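You operate a simulated robot arm through the tools that you are given. There is no shell and no other tool. Be economical: measure what you need, move in short steps, check, and stop when the job is done.

You are at the controls of a simulated robot arm. One attempt, no reset.

Task
Open the lower table drawer, put the brass weight on the top of the green table away in the inside of the lower table drawer, then shut the drawer. Take the grey tin and put it on the clear middle of the repair bench. Take the carton from the top of the green table and put it on the cream notepad. Put the white yarn cone on the top of the green table away on the right end of the green cabinet. Fetch the jar marked "rings" from the top of the green table and stand it on the right part of the pack's top. Put the 90 m yellow yarn cone from the top of the green table on the third shelf from the top of the grey shelving and the 140 m yellow yarn cone in the small grey tray. Do these in any order. Set down upright: jar.
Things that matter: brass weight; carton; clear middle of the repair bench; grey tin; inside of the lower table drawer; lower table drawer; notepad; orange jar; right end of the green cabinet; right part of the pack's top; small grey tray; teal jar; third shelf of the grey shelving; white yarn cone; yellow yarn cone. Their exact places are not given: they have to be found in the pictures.

It is judged by the outcome, as a careful person would: the job done as asked, and still so three seconds after it is handed in. It fails if anything else is knocked over, pushed out of place, dropped, spilled or broken.

Robot
A 6-joint arm with a four-finger gripper on a trunk, on a base that drives. Base frame: it is fixed to the floor where the robot stands at the start and does not move with it; the origin is under the middle of the robot, x ahead of it, y to its left, z up. Units: m, rad, N and s.
With the tool pointing down near the work surface it reaches from about 0.24 to 0.68 m from the robot's upright axis, wherever it stands. Its first joint turns from -2.897 to 2.897 rad. Places, roughly: brass weight [3.5, -1.5, 0.75]; carton [2.25, -0.25, 0.75]; clear middle of the repair bench [4, 1.1, 0.9]; grey tin [3.25, -1.5, 0.75]; inside of the lower table drawer [2.7, -0.2, 0.4]; lower table drawer [2.8, -0.2, 0.5]; notepad [2.5, -0.75, 0.75]; orange jar, teal jar [2.25, -0.5, 0.75]; right end of the green cabinet (17x34 cm) [-0.9, 0.72, 0.84]; right part of the pack's top [1.3, -3.6, 1.2]; small grey tray (24x17x4 cm) [2.6, -1.1, 0.8]; third shelf of the grey shelving [4.9, -0.1, 0.9]; white yarn cone [2.5, -0.25, 0.75]; yellow yarn cone [2.75, -0.75, 1]. Payload 3.43 kg.
The TCP is the grasp point between the finger pads, 0.03 m short of the fingertips. In the tool frame z runs along the fingers and y along their closing line. The gripper opens to 0.12 m. The gripper's body begins 0.085 m behind the TCP.
Orientation is that of the tool frame in the base frame, as a unit quaternion [x, y, z, w]. With the fingers straight down and closing along the base's y, the tool's x points along the base's -x, its y along +y and its z along -z.

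Tools
- The arm moves only by the tool servo_tool. Its argument "plan" is a list of rows, each a list of 7 numbers: the shift along the tool's x, y, z in units of 500 mm (1.0 is 500 mm), then the turn, a rotation vector about the tool's x, y, z in units of 60 degrees (1.0 is 60 degrees), then the closure in counts, from 0 (fully open) to 255 (shut). In form: [[tx, ty, tz, rx, ry, rz, claw], ...]. A call has 1 to 8 rows; each row is the pose to reach, as a shift and turn from the pose commanded when the call began, along the tool's axes at that moment. A call with a number of a shift or a turn outside -1 to 1 is refused whole. Each row takes 0.2 s and may step no farther than 0.05 m and 0.15 rad from the row before; otherwise, or with a gripper value out of range, the whole call is refused. A pose out of reach is approached as far as the arm can. The call stops where the force on the tool passes 40 N (or 10 N more than at its start, if that is more) or the arm is blocked; 0.2 s more then pass. Each finger halts on what it meets, pressing with about 40 N; the grip force reading is that of the motor and also rises with nothing between the fingers. The clock runs only during rows and for 0.2 s after the last one: add rows that repeat a pose to give the fingers time. It gives the time, the measured TCP pose, the force on the tool (base axes), the opening and the grip force at its end, in the units of the frame above (readings bear some noise), with the torque about the TCP (base axes, N m) and any sound that the robot's microphone picked up, and new pictures: "show" is both (left out), scene, wrist or none.
- Cameras (640 x 400 px; columns grow to the right, rows downward): "scene" is now at [0.0577, 0.1317, 1.688]; the picture's right is [-0.11, -0.99, 0.00], its down [-0.73, 0.08, -0.67] and it looks along [0.67, -0.07, -0.74] (base axes); focal length 289 px, centre (320, 200). "wrist" rides on the gripper at [0.071, -0.017, -0.121] in the tool frame; the picture's right is [0.23, 0.97, 0.00], its down [-0.81, 0.19, -0.55] and it looks along [-0.54, 0.13, 0.83] (tool axes); focal length 275 px, centre (320, 200).
- slide_trunk(by): slides the trunk up (or, below 0, down) by that many m; the arm and the scene camera ride with it, the base frame stays. It gives what a move gives, with no picture.
- roll_base(legs): drives the robot by 1 to 6 legs, each [ahead, left, turn to the left] in m, m and rad, along the robot's own axes; the way and the turn of a leg run together, so that a leg with both is an arc; at most 1.5 m and 3.142 rad a leg. The arm and the cameras ride along, it lands a little off, and it stops where it bumps. It gives what a move gives, and a new picture of the scene camera.
- head_to(pan, tilt): turns the head with the scene camera to pan (to the left, within 2.094 rad either way) and tilt (down, from -0.506 to 1.204), counted from straight ahead of the robot. It gives what a move gives, and a new picture of the scene camera.
- locate(camera, pixels): for up to 12 pixels [column, row] of the newest picture of that camera ("zoom" is the newest enlarged one), the place [x, y, z] in the base frame of the surface seen there, good to about 0.002 m. The clock stands still meanwhile.
- inspect(camera, box): a new picture of the part [left, top, right, bottom] of that camera's present view, enlarged. The clock stands still meanwhile.
- finish_job(): hands the job in; it is judged then, once.

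Work in short steps. Measure before you move; look again where a grasp or a placing could have gone wrong, and mend it. You have 322 turns and 360 pictures in all, those below and enlarged ones among them. Open the gripper and draw the arm clear of the work before you hand the job in, unless the task says otherwise.

The tools are called after "Request:" by a JSON object that holds its "method" and its "body". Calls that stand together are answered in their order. servo_tool: Moves the arm, as the interface text tells. Its arguments: {"type":"object","properties":{"plan":{"type":"array","items":{"type":"array","items":{"type":"number"}}},"show":{"type":"string","enum":["both","scene","wrist","none"]}},"required":["plan"]} The other tools are called the same way: slide_trunk (by) slides the trunk up or down; roll_base (legs) drives the base; head_to (pan, tilt) turns the head that bears the scene camera; locate (camera, pixels) gives the place of the surface under pixels of a picture; inspect (camera, box) takes an enlarged picture of a part of a camera's view; finish_job () hands the job in.

At the start:

```text
time: 0.0
eef_pos: [0.3967, 0.0964, 0.7261]
orientation: [0.0, 1.0, 0.0, 0.0]
contact_force: [1.0, 0.3, -0.3]
torque: [0.0, 0.02, 0.01]
gripper_width: 0.12
grip_force: 0.0
trunk travel left (down, up): [-0.2, 0.24]
robot x, y, heading: [0.0022, -0.0023, 0.0]
head pan, tilt: [-0.112, 0.833]
```

scene: 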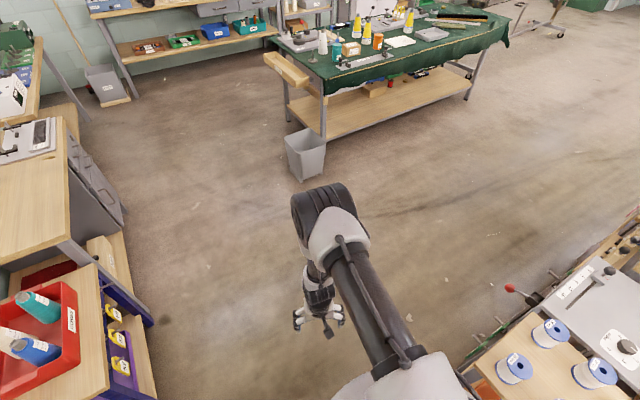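
wrist: 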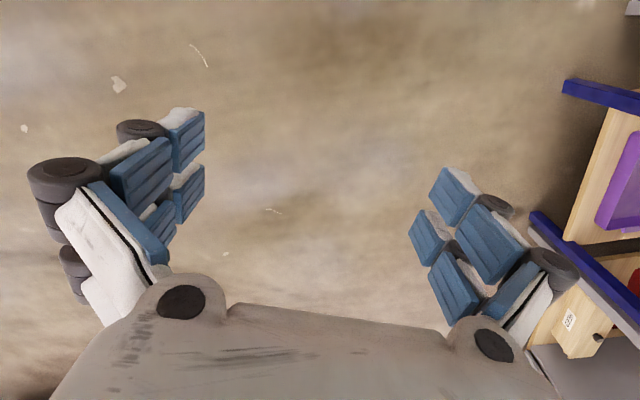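

The green table is ahead at the top of the picture. I tilt the head up to survey it.

Request:
{"method": "head_to", "body": {"pan": -0.15, "tilt": 0.35}}

Request:
{"method": "inspect", "body": {"camera": "scene", "box": [240, 100, 480, 250]}}

```text
time: 0.9
eef_pos: [0.3968, 0.0966, 0.7263]
orientation: [0.0, 1.0, 0.001, 0.0]
contact_force: [-0.4, 0.1, 0.4]
torque: [0.01, 0.01, 0.01]
gripper_width: 0.1201
grip_force: 0.1
trunk travel left (down, up): [-0.2, 0.24]
robot x, y, heading: [-0.0006, -0.0043, -0.003]
head pan, tilt: [-0.15, 0.351]
```

scene: 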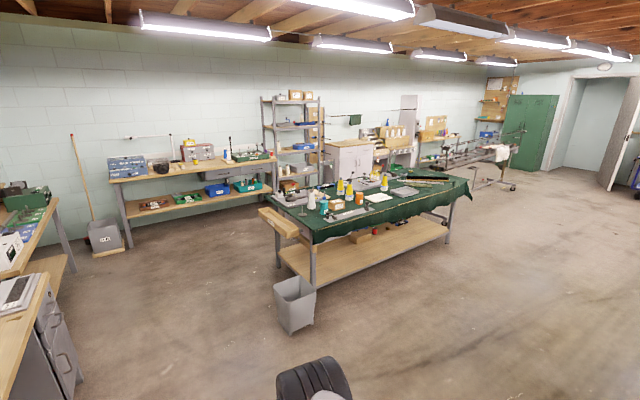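

```text
2.67 times, centred on (360, 175) of scene
```

zoom: 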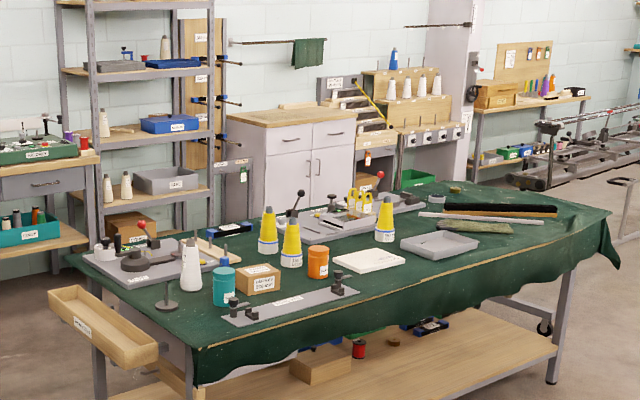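

The table's things show well. I measure them.

Request:
{"method": "locate", "body": {"camera": "zoom", "pixels": [[268, 248], [291, 262], [385, 238], [190, 290], [223, 300], [318, 275], [262, 285], [365, 262], [440, 245], [453, 203], [455, 188], [210, 345]]}}

Request:
{"method": "locate", "body": {"camera": "zoom", "pixels": [[80, 350], [150, 350], [55, 300], [600, 215], [480, 195], [165, 305], [170, 355], [190, 370], [605, 265], [290, 330], [150, 265], [170, 180]]}}

Request:
{"method": "inspect", "body": {"camera": "scene", "box": [300, 165, 400, 228]}}

```text
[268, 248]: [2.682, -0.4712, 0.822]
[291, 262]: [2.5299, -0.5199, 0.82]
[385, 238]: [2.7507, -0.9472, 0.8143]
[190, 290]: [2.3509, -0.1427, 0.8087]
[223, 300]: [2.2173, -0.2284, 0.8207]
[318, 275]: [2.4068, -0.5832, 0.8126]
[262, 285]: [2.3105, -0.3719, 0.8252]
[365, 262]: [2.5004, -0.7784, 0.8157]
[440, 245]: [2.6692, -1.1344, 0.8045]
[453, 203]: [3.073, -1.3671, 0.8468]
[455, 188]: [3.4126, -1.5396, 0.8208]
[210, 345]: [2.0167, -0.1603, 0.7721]
```

```text
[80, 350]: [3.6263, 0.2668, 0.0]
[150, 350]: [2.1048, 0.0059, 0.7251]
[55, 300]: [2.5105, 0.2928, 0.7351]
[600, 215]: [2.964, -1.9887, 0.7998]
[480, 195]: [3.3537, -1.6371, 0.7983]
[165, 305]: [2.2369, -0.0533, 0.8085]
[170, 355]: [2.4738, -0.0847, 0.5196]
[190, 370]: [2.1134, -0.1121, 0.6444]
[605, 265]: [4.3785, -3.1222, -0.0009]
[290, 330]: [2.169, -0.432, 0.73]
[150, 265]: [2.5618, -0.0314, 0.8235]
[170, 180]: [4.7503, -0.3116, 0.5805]
```

```text
6.35 times, centred on (350, 196) of scene
```

zoom: 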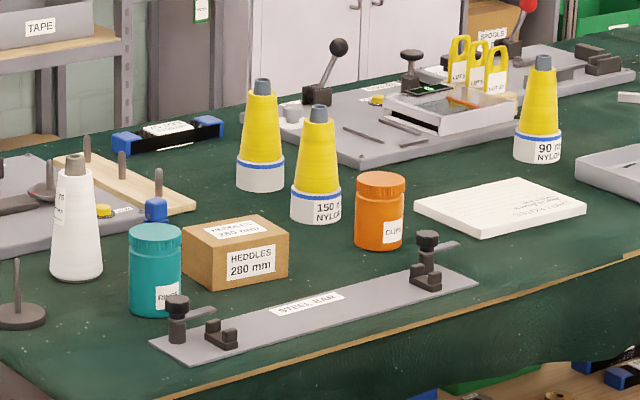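

The teal jar is "rings", the near cone 150 m, the right cone 90 m; the rear one's label is hidden. I look around for the cabinet and the pack.

Request:
{"method": "head_to", "body": {"pan": 2.09, "tilt": 0.5}}

Request:
{"method": "head_to", "body": {"pan": -1.2, "tilt": 0.35}}

Request:
{"method": "head_to", "body": {"pan": 0.6, "tilt": 0.5}}

```text
time: 3.0
eef_pos: [0.3974, 0.0963, 0.7261]
orientation: [0.0, 1.0, 0.0, 0.001]
contact_force: [-0.4, -0.6, 0.1]
torque: [-0.01, 0.01, 0.02]
gripper_width: 0.12
grip_force: 0.1
trunk travel left (down, up): [-0.2, 0.24]
robot x, y, heading: [0.0019, -0.0006, -0.0]
head pan, tilt: [2.089, 0.499]
```

scene: 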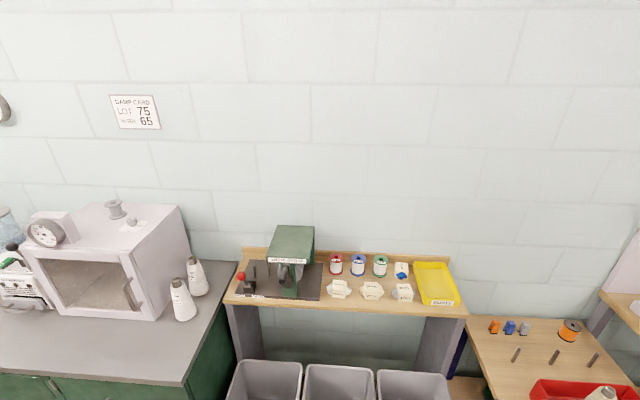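

```text
time: 5.8
eef_pos: [0.3965, 0.0975, 0.7254]
orientation: [0.0, 1.0, 0.0, 0.0]
contact_force: [-0.3, 0.7, 0.9]
torque: [0.0, -0.03, -0.01]
gripper_width: 0.12
grip_force: 0.1
trunk travel left (down, up): [-0.2, 0.24]
robot x, y, heading: [-0.0003, 0.0005, 0.0]
head pan, tilt: [-1.201, 0.351]
```

scene: 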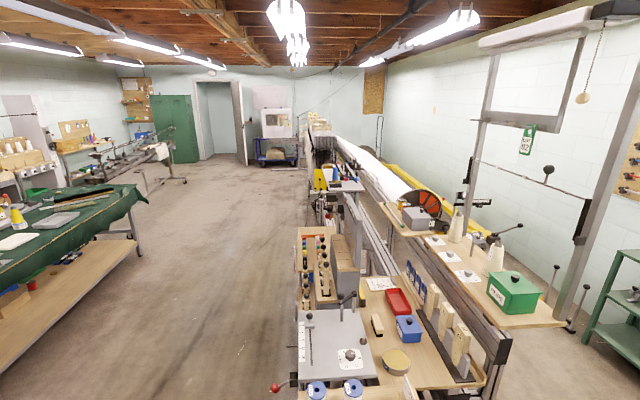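

```text
time: 7.6
eef_pos: [0.3973, 0.0961, 0.7262]
orientation: [-0.001, 1.0, 0.0, 0.0]
contact_force: [-0.5, 0.3, 0.3]
torque: [-0.04, -0.02, -0.02]
gripper_width: 0.1199
grip_force: 0.1
trunk travel left (down, up): [-0.2, 0.24]
robot x, y, heading: [0.001, -0.0034, -0.006]
head pan, tilt: [0.6, 0.499]
```

scene: 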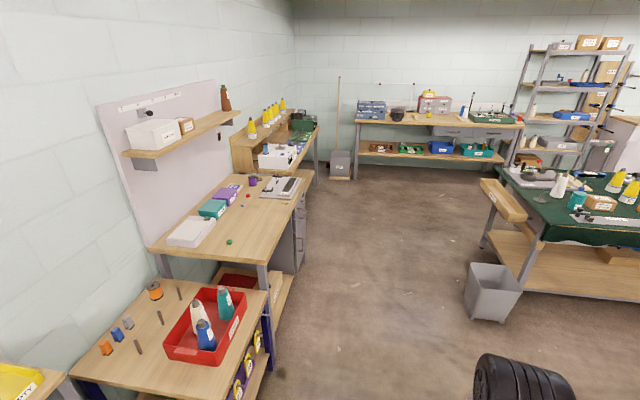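

The left side shows the table's end with a sticking-out wooden box. I enlarge it.

Request:
{"method": "inspect", "body": {"camera": "scene", "box": [440, 150, 640, 275]}}

Request:
{"method": "locate", "body": {"camera": "scene", "pixels": [[480, 180], [525, 220], [516, 295], [485, 245], [470, 262], [490, 320], [470, 310], [522, 290], [410, 205], [320, 170], [300, 270], [430, 160]]}}

```text
3.20 times, centred on (540, 212) of scene
```

zoom: 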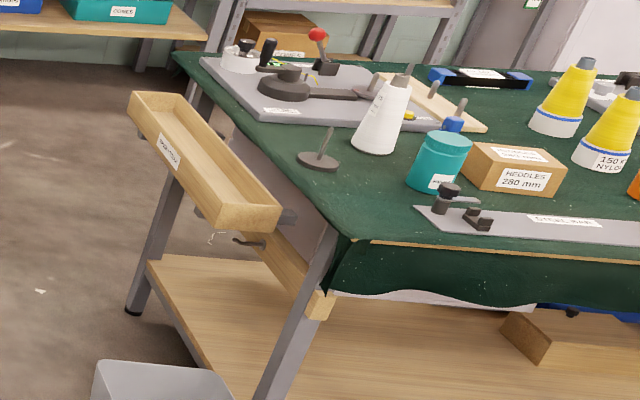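

```text
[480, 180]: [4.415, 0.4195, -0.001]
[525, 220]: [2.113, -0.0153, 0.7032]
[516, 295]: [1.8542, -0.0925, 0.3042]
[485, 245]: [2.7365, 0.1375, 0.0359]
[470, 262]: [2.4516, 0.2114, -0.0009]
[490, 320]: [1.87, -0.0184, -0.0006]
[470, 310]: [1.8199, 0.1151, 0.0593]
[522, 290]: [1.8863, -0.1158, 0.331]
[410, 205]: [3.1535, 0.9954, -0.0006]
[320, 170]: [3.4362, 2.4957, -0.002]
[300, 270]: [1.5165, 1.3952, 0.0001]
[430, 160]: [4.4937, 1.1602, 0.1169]
```

A tray hangs at the table's left end with a drawer handle under it. I drive round to face that end.

Request:
{"method": "roll_base", "body": {"legs": [[1.2, 0.1, 0], [0.75, 0.85, 0], [0, 0, -1.2]]}}

Request:
{"method": "head_to", "body": {"pan": 0, "tilt": 0.75}}

```text
time: 22.0
eef_pos: [2.1678, 0.6404, 0.726]
orientation: [0.557, 0.831, 0.0, 0.001]
contact_force: [0.3, -0.2, 0.2]
torque: [-0.01, 0.0, -0.02]
gripper_width: 0.1203
grip_force: 0.0
trunk travel left (down, up): [-0.2, 0.24]
robot x, y, heading: [1.9263, 0.968, -1.18]
head pan, tilt: [0.6, 0.499]
```

scene: 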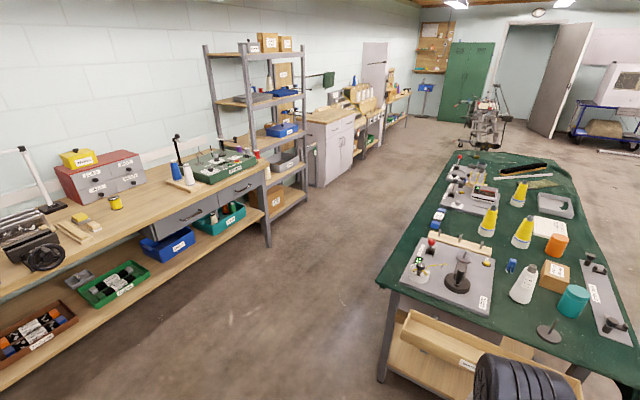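

```text
time: 23.0
eef_pos: [2.1682, 0.641, 0.7254]
orientation: [0.556, 0.831, 0.001, 0.001]
contact_force: [0.0, 0.4, 0.0]
torque: [0.02, 0.02, 0.03]
gripper_width: 0.12
grip_force: 0.1
trunk travel left (down, up): [-0.2, 0.24]
robot x, y, heading: [1.9263, 0.9696, -1.184]
head pan, tilt: [0.0, 0.75]
```

scene: 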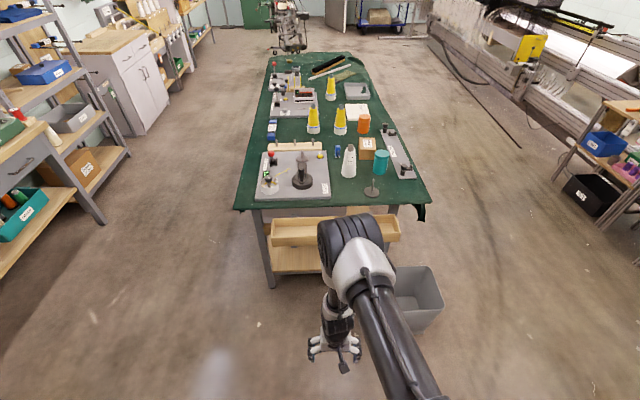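

The tray lies in front of the table end, partly hidden by the arm. I measure the edges and enlarge.

Request:
{"method": "locate", "body": {"camera": "scene", "pixels": [[236, 207], [415, 207], [272, 60], [352, 54], [270, 245], [400, 235], [398, 217], [272, 220], [275, 288], [398, 275], [440, 290], [300, 262]]}}

Request:
{"method": "inspect", "body": {"camera": "scene", "box": [230, 190, 430, 315]}}

```text
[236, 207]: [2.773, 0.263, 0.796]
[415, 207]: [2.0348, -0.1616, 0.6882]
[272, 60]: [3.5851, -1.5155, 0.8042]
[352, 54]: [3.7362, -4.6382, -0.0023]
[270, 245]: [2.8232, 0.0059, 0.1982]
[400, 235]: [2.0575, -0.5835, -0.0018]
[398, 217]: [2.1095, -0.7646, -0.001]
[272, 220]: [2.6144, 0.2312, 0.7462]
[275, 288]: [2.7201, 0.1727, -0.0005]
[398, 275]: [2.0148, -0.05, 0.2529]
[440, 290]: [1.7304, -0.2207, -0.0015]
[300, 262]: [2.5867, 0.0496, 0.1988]
```

```text
3.20 times, centred on (330, 252) of scene
```

zoom: 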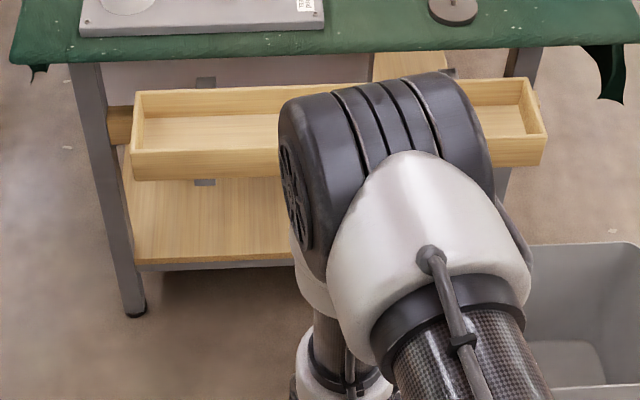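

The drawer doesn't show at this end; its given place suggests that it opens on the far long side. I drive into that aisle and look.

Request:
{"method": "roll_base", "body": {"legs": [[0.69, 1.09, 0]]}}

Request:
{"method": "head_to", "body": {"pan": -0.9, "tilt": 0.8}}

```text
time: 29.5
eef_pos: [3.4468, 0.4228, 0.7261]
orientation: [0.56, 0.829, 0.0, 0.0]
contact_force: [0.2, 0.2, 0.1]
torque: [-0.02, -0.02, 0.02]
gripper_width: 0.1199
grip_force: 0.0
trunk travel left (down, up): [-0.2, 0.24]
robot x, y, heading: [3.2079, 0.7547, -1.192]
head pan, tilt: [0.0, 0.75]
```

scene: 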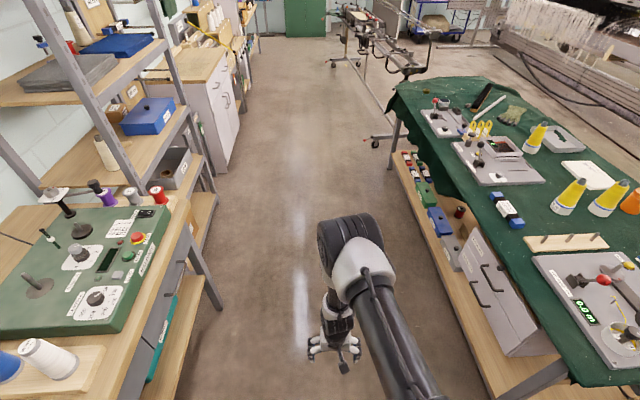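

```text
time: 30.7
eef_pos: [3.446, 0.4223, 0.7264]
orientation: [0.56, 0.829, 0.0, 0.0]
contact_force: [-0.2, -0.3, -0.4]
torque: [-0.01, 0.01, -0.02]
gripper_width: 0.1201
grip_force: 0.1
trunk travel left (down, up): [-0.2, 0.24]
robot x, y, heading: [3.2102, 0.7547, -1.188]
head pan, tilt: [-0.901, 0.799]
```

scene: 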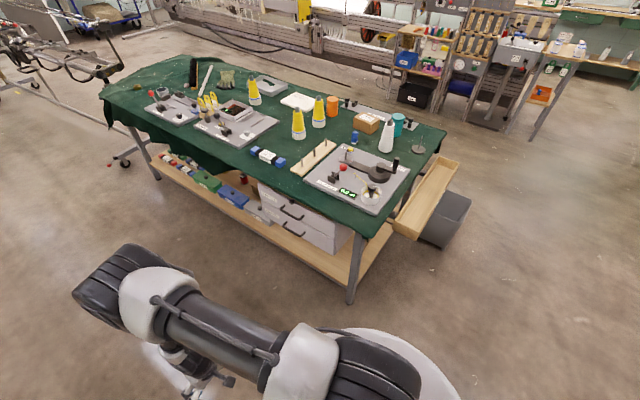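

The grey two-drawer block with handles shows at (290,215), opening towards the aisle. I enlarge and measure it.

Request:
{"method": "inspect", "body": {"camera": "scene", "box": [240, 160, 400, 260]}}

Request:
{"method": "inspect", "body": {"camera": "scene", "box": [240, 70, 400, 170]}}

Request:
{"method": "inspect", "body": {"camera": "scene", "box": [100, 50, 260, 150]}}

```text
4.00 times, centred on (320, 210) of scene
```

zoom: 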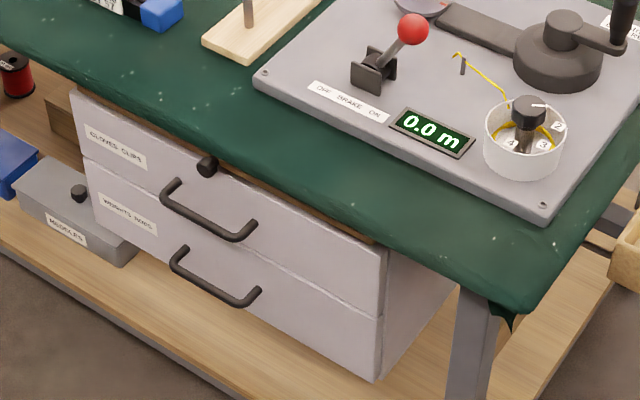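

```text
4.00 times, centred on (320, 120) of scene
```

zoom: 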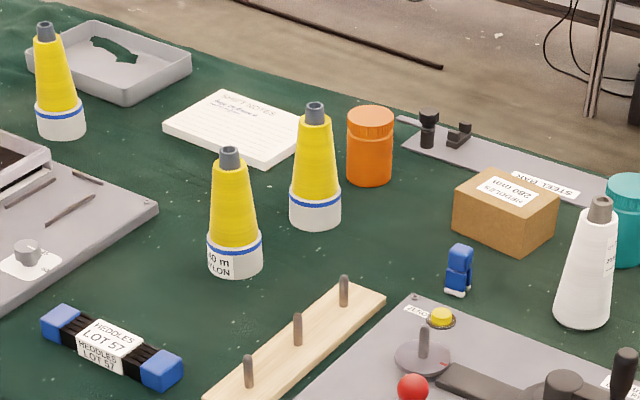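

```text
4.00 times, centred on (180, 100) of scene
```

zoom: 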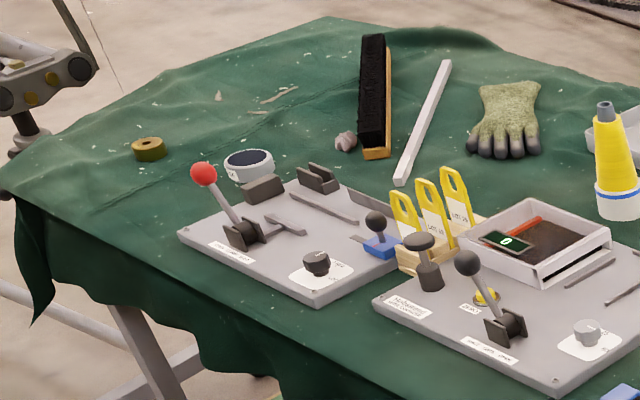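

The tin (247,168) and brass weight (148,148) are clear. Now I measure them and then the drawer.

Request:
{"method": "locate", "body": {"camera": "zoom", "pixels": [[247, 158], [248, 178], [223, 163], [274, 163], [148, 142], [148, 156], [133, 150], [165, 150], [210, 140], [270, 200], [100, 160], [345, 145]]}}

Request:
{"method": "inspect", "body": {"camera": "scene", "box": [240, 160, 400, 260]}}

Request:
{"method": "locate", "body": {"camera": "zoom", "pixels": [[88, 158], [378, 310], [95, 225], [375, 378], [178, 252], [258, 293], [218, 292], [205, 218], [300, 260], [300, 310], [207, 165], [520, 310]]}}

```text
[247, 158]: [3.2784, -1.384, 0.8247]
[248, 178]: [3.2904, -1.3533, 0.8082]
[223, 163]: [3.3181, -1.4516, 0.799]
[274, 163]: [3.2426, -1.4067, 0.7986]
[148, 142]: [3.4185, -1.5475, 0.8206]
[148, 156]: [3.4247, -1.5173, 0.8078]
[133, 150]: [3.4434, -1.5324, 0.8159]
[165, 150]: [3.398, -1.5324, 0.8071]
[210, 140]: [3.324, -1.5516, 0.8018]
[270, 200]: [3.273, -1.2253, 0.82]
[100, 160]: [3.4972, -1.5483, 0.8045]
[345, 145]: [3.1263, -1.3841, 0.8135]
```

```text
4.00 times, centred on (320, 210) of scene
```

zoom: 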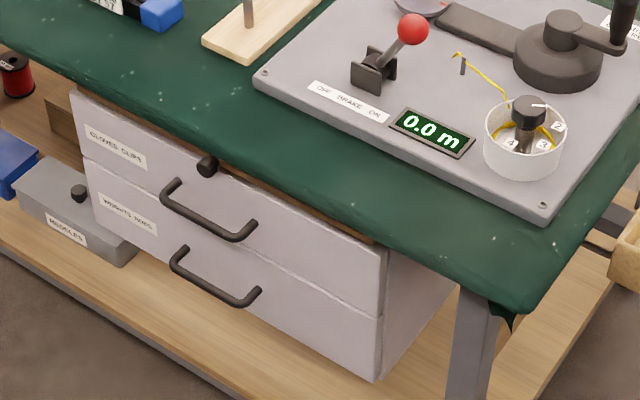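

```text
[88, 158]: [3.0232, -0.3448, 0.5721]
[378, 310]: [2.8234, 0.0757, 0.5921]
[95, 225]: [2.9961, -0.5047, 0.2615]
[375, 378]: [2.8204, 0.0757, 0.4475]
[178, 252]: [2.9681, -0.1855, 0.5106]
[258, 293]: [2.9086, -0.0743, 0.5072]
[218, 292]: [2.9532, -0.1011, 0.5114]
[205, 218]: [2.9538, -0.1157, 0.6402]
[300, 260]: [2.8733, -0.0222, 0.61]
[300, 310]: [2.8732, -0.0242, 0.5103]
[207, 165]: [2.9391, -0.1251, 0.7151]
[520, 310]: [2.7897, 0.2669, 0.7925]
```

The lower drawer's handle is near (2.943,-0.122,0.511), and the front's outward normal is about (0.905,0.42). I drive to stand square in front of it.

Request:
{"method": "roll_base", "body": {"legs": [[0.68, 0.1, 0], [0, 0, -1.52]]}}

Request:
{"method": "head_to", "body": {"pan": 0, "tilt": 0.8}}

```text
time: 38.3
eef_pos: [3.2283, -0.1016, 0.7256]
orientation: [0.979, 0.206, 0.0, 0.0]
contact_force: [0.2, -1.5, -0.6]
torque: [0.01, -0.03, 0.01]
gripper_width: 0.12
grip_force: 0.0
trunk travel left (down, up): [-0.2, 0.24]
robot x, y, heading: [3.5568, 0.148, -2.731]
head pan, tilt: [-0.901, 0.799]
```

scene: 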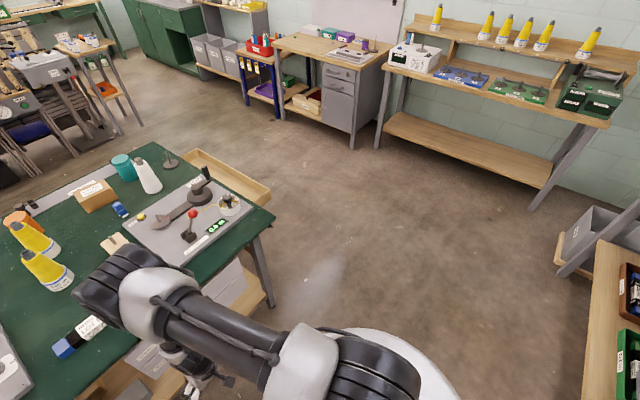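

```text
time: 39.5
eef_pos: [3.2288, -0.1015, 0.7263]
orientation: [0.979, 0.205, -0.001, -0.001]
contact_force: [-0.3, 0.4, 0.1]
torque: [-0.02, -0.01, -0.01]
gripper_width: 0.1198
grip_force: 0.0
trunk travel left (down, up): [-0.2, 0.24]
robot x, y, heading: [3.5569, 0.1482, -2.726]
head pan, tilt: [0.0, 0.799]
```

scene: 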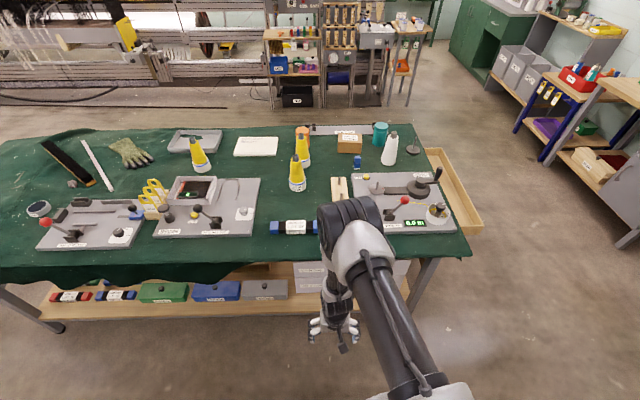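

I enlarge the cones for labels, and turn the tool towards horizontal in a first step (about tool y, −60°).

Request:
{"method": "inspect", "body": {"camera": "scene", "box": [270, 110, 430, 210]}}

Request:
{"method": "servo_tool", "body": {"plan": [[0, 0, -0.02, 0, -0.14, 0, 0], [0, 0, -0.04, 0, -0.28, 0, 0], [0.02, 0, -0.06, 0, -0.42, 0, 0], [0.04, 0, -0.08, 0, -0.56, 0, 0], [0.06, 0, -0.1, 0, -0.7, 0, 0], [0.08, 0, -0.1, 0, -0.84, 0, 0], [0.1, 0, -0.1, 0, -0.98, 0, 0]]}}

```text
4.00 times, centred on (350, 160) of scene
```

zoom: 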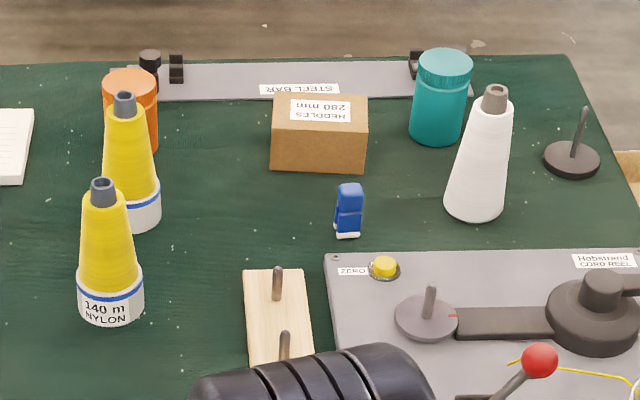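

```text
time: 41.3
eef_pos: [3.2496, -0.1308, 0.8019]
orientation: [0.834, 0.151, -0.511, 0.143]
contact_force: [-0.6, 0.2, -0.5]
torque: [-0.01, 0.0, 0.01]
gripper_width: 0.1199
grip_force: 0.0
trunk travel left (down, up): [-0.2, 0.24]
robot x, y, heading: [3.5522, 0.1481, -2.726]
head pan, tilt: [0.0, 0.799]
stopped in row 7: the arm was blocked; the commanded pose is now the measured one
```

scene: 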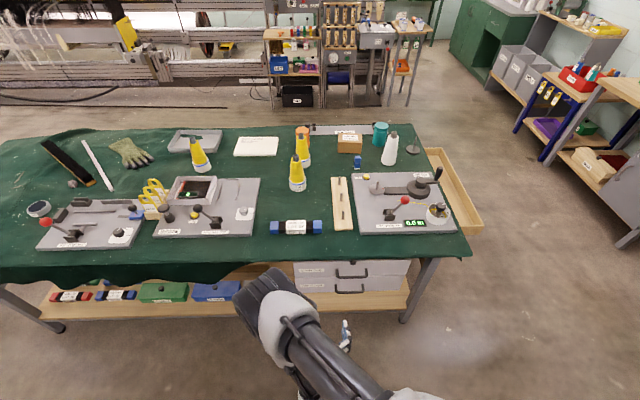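
wrist: 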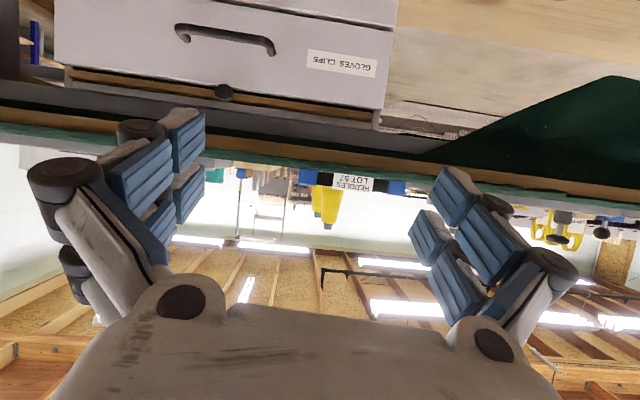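

140 m is confirmed. The tool now points ahead and 26° down, enough for the handle; next I roll it 90° so the fingers close up and down.

Request:
{"method": "servo_tool", "body": {"plan": [[0, 0, 0, 0, 0, 0.14, 0], [0, 0, 0, 0, 0, 0.28, 0], [0, 0, 0, 0, 0, 0.42, 0], [0, 0, 0, 0, 0, 0.56, 0], [0, 0, 0, 0, 0, 0.7, 0], [0, 0, 0, 0, 0, 0.84, 0], [0, 0, 0, 0, 0, 0.98, 0]], "show": "none"}}

Request:
{"method": "servo_tool", "body": {"plan": [[0, 0, 0, 0, 0, 0.14, 0], [0, 0, 0, 0, 0, 0.28, 0], [0, 0, 0, 0, 0, 0.42, 0], [0, 0, 0, 0, 0, 0.52, 0]]}}

```text
time: 42.9
eef_pos: [3.251, -0.1315, 0.8024]
orientation: [0.801, -0.28, -0.374, 0.375]
contact_force: [-0.1, 0.3, -0.5]
torque: [-0.02, 0.02, -0.01]
gripper_width: 0.12
grip_force: 0.0
trunk travel left (down, up): [-0.2, 0.24]
robot x, y, heading: [3.5549, 0.145, -2.729]
head pan, tilt: [0.0, 0.799]
```

```text
time: 43.9
eef_pos: [3.2494, -0.1308, 0.8025]
orientation: [0.697, -0.484, -0.26, 0.462]
contact_force: [-0.2, -0.4, 0.7]
torque: [0.03, -0.01, -0.02]
gripper_width: 0.1201
grip_force: 0.1
trunk travel left (down, up): [-0.2, 0.24]
robot x, y, heading: [3.5524, 0.1469, -2.727]
head pan, tilt: [0.0, 0.799]
```

scene: 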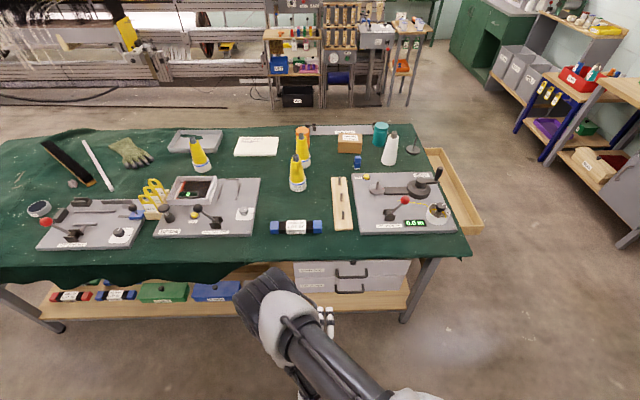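
wrist: 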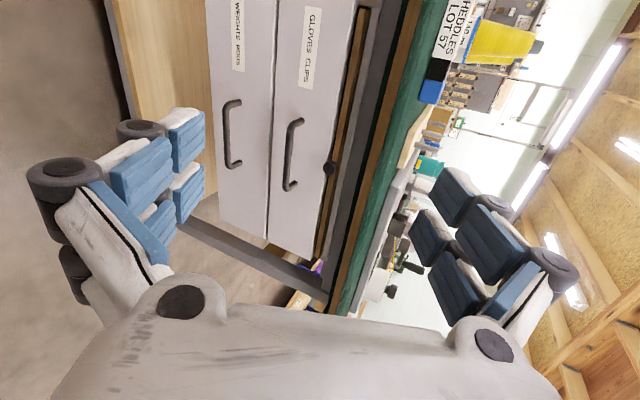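

The handles show well in the wrist view (lower at (230,135)). I measure them and lower the trunk.

Request:
{"method": "locate", "body": {"camera": "wrist", "pixels": [[226, 115], [227, 135], [227, 155], [237, 101], [239, 166], [288, 155], [215, 60], [240, 230], [278, 80]]}}

Request:
{"method": "slide_trunk", "body": {"by": -0.19}}

```text
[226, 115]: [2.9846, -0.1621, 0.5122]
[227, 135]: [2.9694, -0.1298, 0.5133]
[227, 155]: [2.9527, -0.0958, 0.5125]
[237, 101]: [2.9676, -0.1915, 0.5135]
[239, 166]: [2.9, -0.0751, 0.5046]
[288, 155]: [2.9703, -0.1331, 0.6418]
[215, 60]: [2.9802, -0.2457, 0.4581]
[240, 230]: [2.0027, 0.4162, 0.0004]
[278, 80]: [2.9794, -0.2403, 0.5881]
```

```text
time: 46.0
eef_pos: [3.2505, -0.1303, 0.6122]
orientation: [0.697, -0.482, -0.26, 0.462]
contact_force: [0.0, -0.5, 0.5]
torque: [0.01, -0.01, -0.02]
gripper_width: 0.1201
grip_force: 0.0
trunk travel left (down, up): [-0.01, 0.43]
robot x, y, heading: [3.5539, 0.1438, -2.73]
head pan, tilt: [0.0, 0.799]
```

The handle bar's centre is (2.967,-0.131,0.512). I shift the tool sideways into line with it and advance partway.

Request:
{"method": "servo_tool", "body": {"plan": [[-0.08, 0.02, 0, 0, 0, 0, 0], [-0.16, 0.04, 0, 0, 0, 0, 0], [-0.24, 0.067, 0, 0, 0, 0, 0], [-0.24, 0.067, 0.08, 0, 0, 0, 0], [-0.24, 0.067, 0.16, 0, 0, 0, 0], [-0.24, 0.067, 0.24, 0, 0, 0, 0]]}}

```text
time: 47.4
eef_pos: [3.0924, -0.0698, 0.5767]
orientation: [0.698, -0.483, -0.258, 0.46]
contact_force: [0.0, -0.7, 0.0]
torque: [0.0, 0.02, 0.0]
gripper_width: 0.1198
grip_force: 0.1
trunk travel left (down, up): [-0.01, 0.43]
robot x, y, heading: [3.5563, 0.1428, -2.728]
head pan, tilt: [0.0, 0.799]
```

scene: 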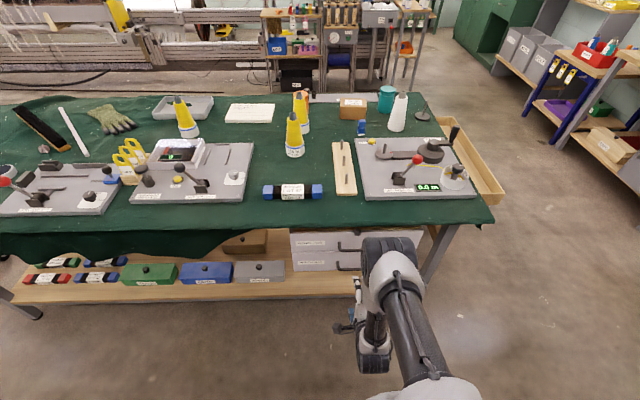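
wrist: 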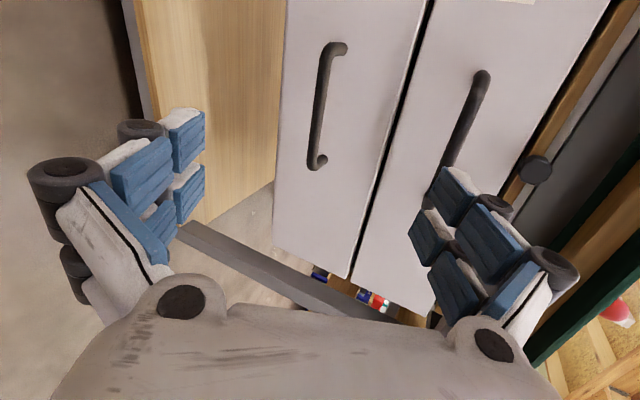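

It's lined up; I advance 0.15 m along the fingers with the handle to fall between them.

Request:
{"method": "servo_tool", "body": {"plan": [[0.002, 0.006, 0.08, 0, 0, 0, 0], [0.002, 0.006, 0.16, 0, 0, 0, 0], [0.002, 0.006, 0.23, 0, 0, 0, 0], [0.002, 0.006, 0.295, 0, 0, 0, 0]], "show": "wrist"}}

```text
time: 48.4
eef_pos: [2.9715, -0.1294, 0.519]
orientation: [0.698, -0.482, -0.26, 0.461]
contact_force: [-0.2, -0.7, 0.5]
torque: [-0.02, 0.0, 0.01]
gripper_width: 0.1198
grip_force: 0.0
trunk travel left (down, up): [-0.01, 0.43]
robot x, y, heading: [3.5555, 0.1467, -2.733]
head pan, tilt: [0.0, 0.799]
```

wrist: 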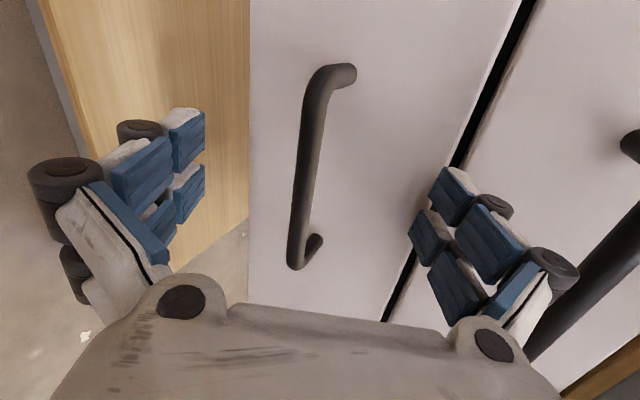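

The bar lies between the fingers; I close on it.

Request:
{"method": "servo_tool", "body": {"plan": [[0, 0, 0.008, 0, 0, 0, 255], [0, 0, 0.008, 0, 0, 0, 255], [0, 0, 0.008, 0, 0, 0, 255], [0, 0, 0.008, 0, 0, 0, 255], [0, 0, 0.008, 0, 0, 0, 255], [0, 0, 0.008, 0, 0, 0, 255], [0, 0, 0.008, 0, 0, 0, 255], [0, 0, 0.008, 0, 0, 0, 255]], "show": "wrist"}}

```text
time: 50.2
eef_pos: [2.9718, -0.1309, 0.5112]
orientation: [0.702, -0.483, -0.259, 0.455]
contact_force: [4.3, 0.6, -28.8]
torque: [1.33, 0.5, 0.46]
gripper_width: 0.0149
grip_force: 34.1
trunk travel left (down, up): [-0.01, 0.43]
robot x, y, heading: [3.554, 0.1454, -2.73]
head pan, tilt: [0.0, 0.799]
```

wrist: 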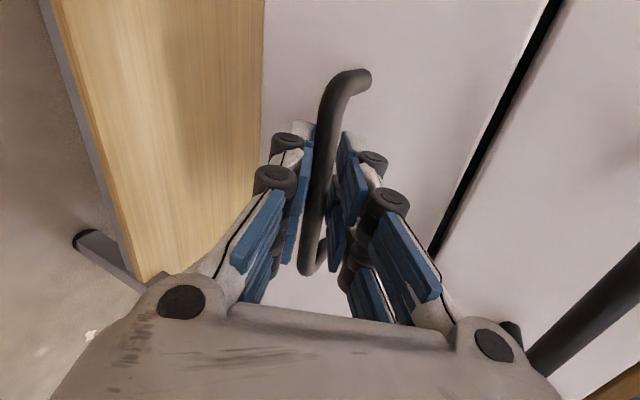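

Held (15 mm). The grip pulled 29 N vertically, so I relax 6 mm down, then test-pull a few cm with the arm along the normal.

Request:
{"method": "servo_tool", "body": {"plan": [[0, -0.012, 0.006, 0, 0, 0, 255], [-0.002, -0.047, -0.066, 0, 0, 0, 255], [-0.005, -0.082, -0.138, 0, 0, 0, 255]], "show": "wrist"}}

```text
time: 51.0
eef_pos: [3.0398, -0.0982, 0.5101]
orientation: [0.698, -0.482, -0.26, 0.462]
contact_force: [1.3, 1.9, -2.1]
torque: [1.94, 0.9, 0.53]
gripper_width: 0.0148
grip_force: 44.7
trunk travel left (down, up): [-0.01, 0.43]
robot x, y, heading: [3.5574, 0.1479, -2.73]
head pan, tilt: [0.0, 0.799]
```

wrist: 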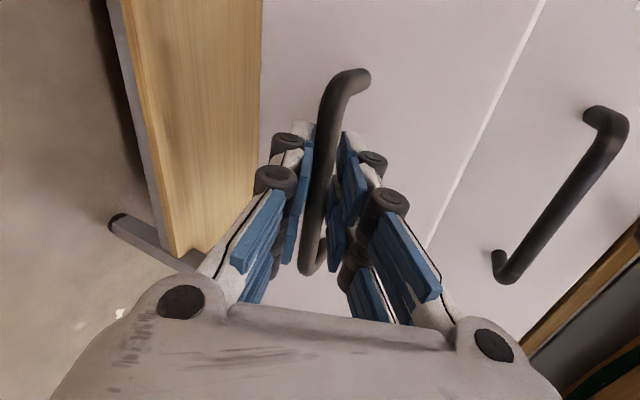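

The drawer comes along. I back the base to pull it out another 0.2 m.

Request:
{"method": "roll_base", "body": {"legs": [[-0.2, -0.004, 0]]}}

Request:
{"method": "head_to", "body": {"pan": 0.1, "tilt": 0.95}}

```text
time: 52.6
eef_pos: [3.2241, -0.0122, 0.5105]
orientation: [0.696, -0.483, -0.262, 0.462]
contact_force: [-15.0, 28.7, 13.0]
torque: [1.62, 0.84, 1.21]
gripper_width: 0.0147
grip_force: 45.0
trunk travel left (down, up): [-0.01, 0.43]
robot x, y, heading: [3.735, 0.235, -2.725]
head pan, tilt: [0.0, 0.799]
```

scene: 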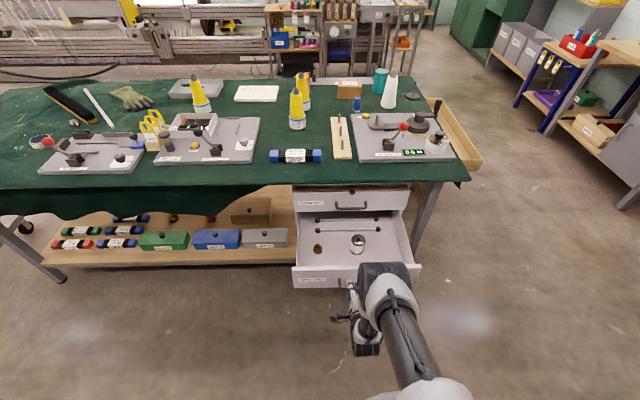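

```text
time: 53.3
eef_pos: [3.2241, -0.0119, 0.5105]
orientation: [0.697, -0.484, -0.261, 0.461]
contact_force: [-1.5, 5.5, 4.6]
torque: [1.73, 0.87, 1.11]
gripper_width: 0.0146
grip_force: 44.3
trunk travel left (down, up): [-0.01, 0.43]
robot x, y, heading: [3.7399, 0.2318, -2.723]
head pan, tilt: [0.099, 0.949]
```

scene: 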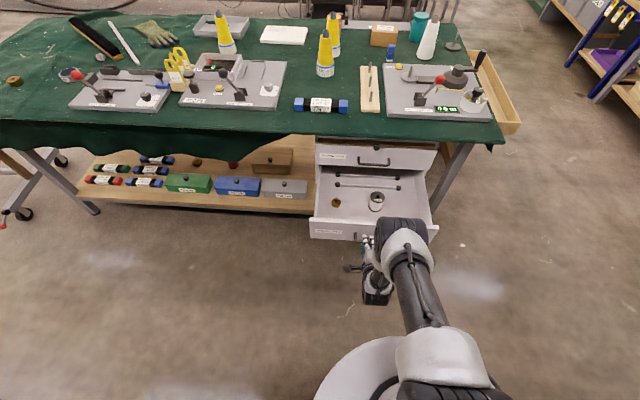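

The drawer is out about 0.28 m. I open the gripper and withdraw along the fingers.

Request:
{"method": "servo_tool", "body": {"plan": [[0, 0, 0, 0, 0, 0, 60], [0, 0, 0, 0, 0, 0, 60], [0, 0, 0, 0, 0, 0, 60], [0, 0, 0, 0, 0, 0, 60], [0, 0, 0, 0, 0, 0, 60], [0, 0, -0.09, 0, 0, 0, 60], [0, 0, -0.18, 0, 0, 0, 60], [0, 0, -0.26, 0, 0, 0, 60]], "show": "none"}}

Request:
{"method": "slide_trunk", "body": {"by": 0.35}}

Request:
{"method": "inspect", "body": {"camera": "scene", "box": [290, 150, 450, 250]}}

```text
time: 55.1
eef_pos: [3.3302, 0.0387, 0.5645]
orientation: [0.696, -0.484, -0.262, 0.462]
contact_force: [-0.1, 0.5, 0.6]
torque: [-0.01, -0.02, -0.05]
gripper_width: 0.092
grip_force: 0.0
trunk travel left (down, up): [-0.01, 0.43]
robot x, y, heading: [3.741, 0.2328, -2.728]
head pan, tilt: [0.099, 0.949]
```

```text
time: 58.5
eef_pos: [3.3302, 0.038, 0.9138]
orientation: [0.696, -0.483, -0.262, 0.462]
contact_force: [-0.2, 0.4, 0.7]
torque: [-0.02, -0.03, 0.03]
gripper_width: 0.092
grip_force: 0.1
trunk travel left (down, up): [-0.36, 0.08]
robot x, y, heading: [3.7379, 0.2303, -2.724]
head pan, tilt: [0.099, 0.949]
```

```text
4.00 times, centred on (370, 200) of scene
```

zoom: 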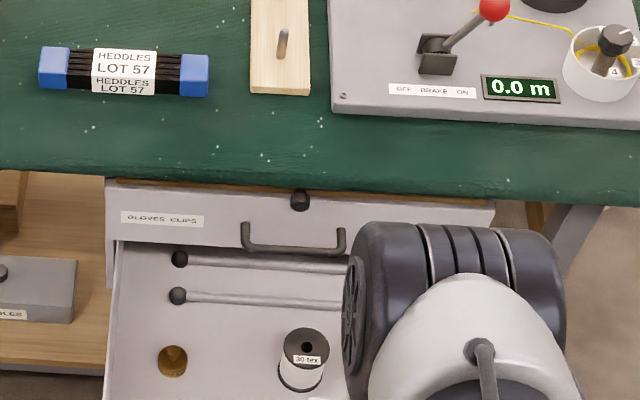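

The drawer already holds rods, a brass piece and a "30 tex" reel. I turn the tool back to straight down for the table work.

Request:
{"method": "servo_tool", "body": {"plan": [[0, 0, 0, 0, 0, -0.14, 0], [0, 0, 0, 0, 0, -0.28, 0], [0, 0, 0, 0, 0, -0.42, 0], [0, 0, 0, 0, 0, -0.56, 0], [0, 0, 0, 0, 0, -0.7, 0], [0, 0, 0, 0, 0, -0.84, 0], [0, 0, 0, 0, 0, -0.98, 0]], "show": "none"}}

Request:
{"method": "servo_tool", "body": {"plan": [[0, 0, 0, 0, 0, -0.14, 0], [0, 0, 0, 0, 0, -0.28, 0], [0, 0, 0, 0, 0, -0.42, 0], [0, 0, 0, 0, 0, -0.52, 0]], "show": "none"}}

Request:
{"method": "servo_tool", "body": {"plan": [[0, 0, -0.02, 0, 0.14, 0, 0], [0, 0, -0.04, 0, 0.28, 0, 0], [0, 0, -0.06, 0, 0.42, 0, 0], [0, 0, -0.06, 0, 0.56, 0, 0], [0, 0, -0.06, 0, 0.7, 0, 0], [0, 0, -0.06, 0, 0.84, 0, 0], [0, 0, -0.06, 0, 0.98, 0, 0]], "show": "none"}}

Request:
{"method": "head_to", "body": {"pan": 0.7, "tilt": 0.7}}

```text
time: 60.1
eef_pos: [3.3298, 0.0377, 0.9138]
orientation: [0.844, -0.079, -0.455, 0.272]
contact_force: [0.6, -0.3, 0.2]
torque: [-0.01, -0.01, -0.03]
gripper_width: 0.1201
grip_force: 0.2
trunk travel left (down, up): [-0.36, 0.08]
robot x, y, heading: [3.7381, 0.2325, -2.727]
head pan, tilt: [0.099, 0.949]
```

```text
time: 61.1
eef_pos: [3.3304, 0.0388, 0.9134]
orientation: [0.834, 0.151, -0.512, 0.14]
contact_force: [0.4, -0.5, 0.2]
torque: [0.01, -0.03, 0.04]
gripper_width: 0.1199
grip_force: 0.1
trunk travel left (down, up): [-0.36, 0.08]
robot x, y, heading: [3.7393, 0.2328, -2.726]
head pan, tilt: [0.099, 0.949]
```

```text
time: 62.7
eef_pos: [3.3552, 0.0489, 0.9259]
orientation: [0.978, 0.201, -0.036, 0.049]
contact_force: [0.7, 0.2, -0.9]
torque: [-0.03, 0.01, -0.02]
gripper_width: 0.12
grip_force: 0.0
trunk travel left (down, up): [-0.36, 0.08]
robot x, y, heading: [3.7371, 0.2346, -2.73]
head pan, tilt: [0.099, 0.949]
```

```text
time: 63.7
eef_pos: [3.3554, 0.0489, 0.9253]
orientation: [0.978, 0.2, -0.037, 0.049]
contact_force: [-0.4, 0.0, -0.1]
torque: [0.02, 0.04, -0.02]
gripper_width: 0.1203
grip_force: 0.0
trunk travel left (down, up): [-0.36, 0.08]
robot x, y, heading: [3.7419, 0.2331, -2.726]
head pan, tilt: [0.7, 0.7]
```

scene: 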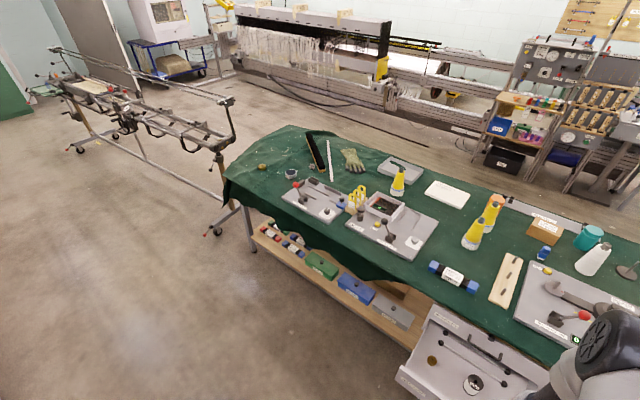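

A wheeled frame stands close to the table's right end. I measure it and the weight.

Request:
{"method": "locate", "body": {"camera": "scene", "pixels": [[213, 232], [253, 250], [230, 102], [234, 138], [221, 204], [225, 200], [262, 167], [291, 173], [190, 280], [232, 182]]}}

Request:
{"method": "inspect", "body": {"camera": "scene", "box": [190, 100, 390, 225]}}

```text
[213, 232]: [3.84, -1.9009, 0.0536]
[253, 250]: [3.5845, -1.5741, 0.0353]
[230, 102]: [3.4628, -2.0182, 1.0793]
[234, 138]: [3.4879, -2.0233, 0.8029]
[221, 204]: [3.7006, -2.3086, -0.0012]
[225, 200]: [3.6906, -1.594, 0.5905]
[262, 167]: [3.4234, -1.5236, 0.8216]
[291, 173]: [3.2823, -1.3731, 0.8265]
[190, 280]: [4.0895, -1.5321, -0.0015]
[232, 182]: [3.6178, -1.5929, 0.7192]
```

```text
3.20 times, centred on (290, 162) of scene
```

zoom: 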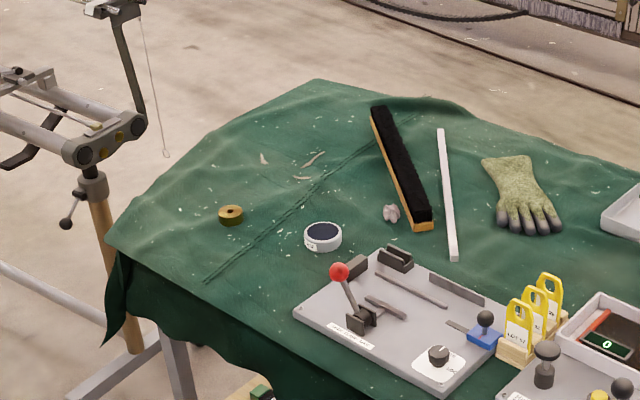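

I drive along the aisle to stand by the weight and tin.

Request:
{"method": "roll_base", "body": {"legs": [[0, 1.237, 0], [0.43, 0, 0]]}}

Request:
{"method": "head_to", "body": {"pan": 0.35, "tilt": 0.85}}

```text
time: 72.2
eef_pos: [3.4865, -1.2754, 0.9239]
orientation: [0.976, 0.207, -0.035, 0.049]
contact_force: [0.9, 0.5, 1.0]
torque: [0.01, -0.01, -0.01]
gripper_width: 0.1199
grip_force: 0.1
trunk travel left (down, up): [-0.36, 0.08]
robot x, y, heading: [3.8685, -1.0884, -2.71]
head pan, tilt: [0.7, 0.7]
```

scene: 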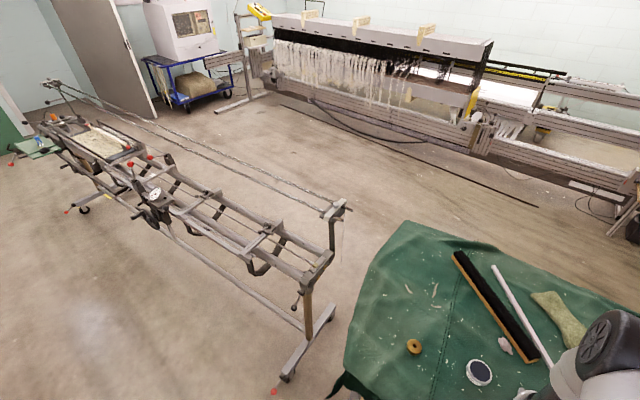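

```text
time: 73.0
eef_pos: [3.488, -1.2757, 0.9274]
orientation: [0.976, 0.207, -0.035, 0.05]
contact_force: [0.1, 0.1, 0.4]
torque: [0.02, 0.04, 0.02]
gripper_width: 0.1202
grip_force: 0.0
trunk travel left (down, up): [-0.36, 0.08]
robot x, y, heading: [3.8693, -1.0868, -2.709]
head pan, tilt: [0.351, 0.85]
```

scene: 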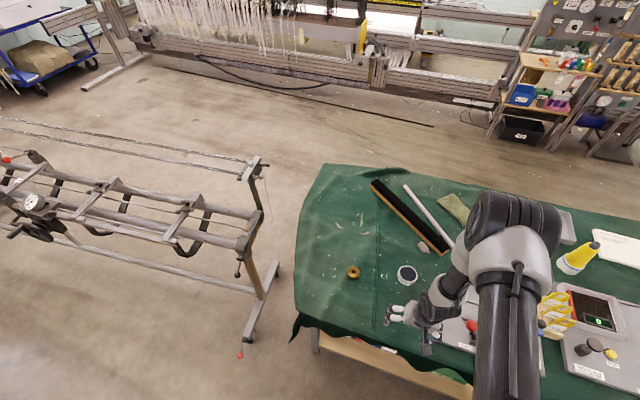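

Request:
{"method": "inspect", "body": {"camera": "scene", "box": [320, 240, 440, 315]}}

Request:
{"method": "locate", "body": {"camera": "zoom", "pixels": [[150, 170], [205, 170], [178, 150], [178, 186], [178, 168], [410, 185], [520, 185], [463, 140], [463, 215], [463, 180]]}}

```text
5.33 times, centred on (380, 278) of scene
```

zoom: 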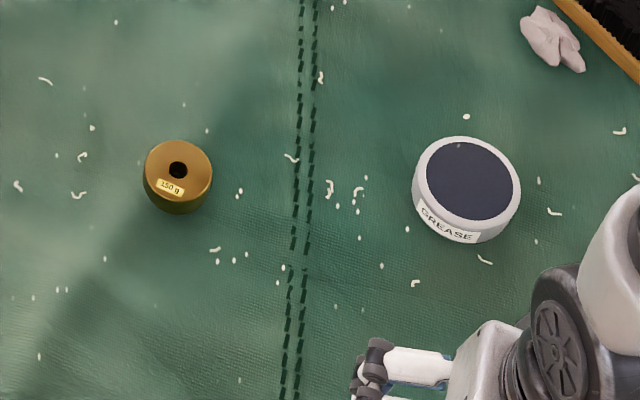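

```text
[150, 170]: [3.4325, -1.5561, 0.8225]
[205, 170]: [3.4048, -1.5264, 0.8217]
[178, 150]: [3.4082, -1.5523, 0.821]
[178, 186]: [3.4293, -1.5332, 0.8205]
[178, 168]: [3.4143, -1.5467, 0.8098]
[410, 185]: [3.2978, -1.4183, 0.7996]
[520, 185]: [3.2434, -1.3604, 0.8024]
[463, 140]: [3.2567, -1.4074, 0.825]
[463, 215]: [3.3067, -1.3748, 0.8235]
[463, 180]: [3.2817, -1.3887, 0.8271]
```

The weight is at (3.419,-1.541), top 0.821. I level the tool and move over it.

Request:
{"method": "servo_tool", "body": {"plan": [[0, 0.08, -0.02, 0.079, 0.084, 0, 60], [-0.05, 0.16, -0.02, 0.079, 0.084, 0, 60], [-0.13, 0.22, -0.02, 0.079, 0.084, 0, 60], [-0.2, 0.29, -0.02, 0.079, 0.084, 0, 60], [-0.27, 0.35, -0.02, 0.079, 0.084, 0, 60], [-0.34, 0.43, -0.02, 0.079, 0.084, 0, 60]], "show": "wrist"}}

```text
refused: row 6 steps farther than a row can; nothing moved
```

Request:
{"method": "servo_tool", "body": {"plan": [[0, 0.08, -0.02, 0.079, 0.084, 0, 60], [-0.05, 0.15, -0.02, 0.079, 0.084, 0, 60], [-0.11, 0.22, -0.02, 0.079, 0.084, 0, 60], [-0.17, 0.28, -0.02, 0.079, 0.084, 0, 60], [-0.23, 0.34, -0.02, 0.079, 0.084, 0, 60], [-0.28, 0.39, -0.02, 0.079, 0.084, 0, 60], [-0.34, 0.43, -0.02, 0.079, 0.084, 0, 60]], "show": "wrist"}}

```text
time: 74.6
eef_pos: [3.4202, -1.5398, 0.9712]
orientation: [0.978, 0.208, 0.0, -0.001]
contact_force: [-0.8, 0.0, 0.4]
torque: [0.06, -0.03, 0.03]
gripper_width: 0.0915
grip_force: 0.1
out of reach, approached as far as the arm can: row 1
trunk travel left (down, up): [-0.36, 0.08]
robot x, y, heading: [3.8695, -1.0843, -2.712]
head pan, tilt: [0.351, 0.85]
```

wrist: 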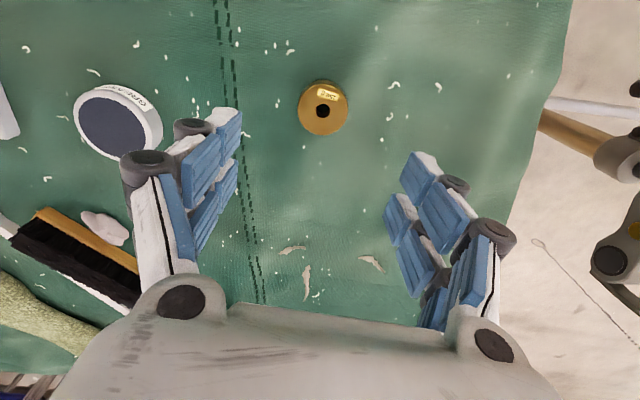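

Over it. I check with the wrist picture.

Request:
{"method": "locate", "body": {"camera": "wrist", "pixels": [[302, 110], [345, 110], [323, 84], [323, 130], [100, 120], [85, 110], [148, 140], [113, 92], [115, 150]]}}

```text
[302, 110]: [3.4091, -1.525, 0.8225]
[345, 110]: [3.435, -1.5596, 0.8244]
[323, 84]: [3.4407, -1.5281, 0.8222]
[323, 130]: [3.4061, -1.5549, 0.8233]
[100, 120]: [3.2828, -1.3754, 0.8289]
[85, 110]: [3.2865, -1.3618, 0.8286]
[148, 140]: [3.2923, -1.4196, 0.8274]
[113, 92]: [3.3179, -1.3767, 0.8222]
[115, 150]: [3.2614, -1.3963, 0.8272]
```

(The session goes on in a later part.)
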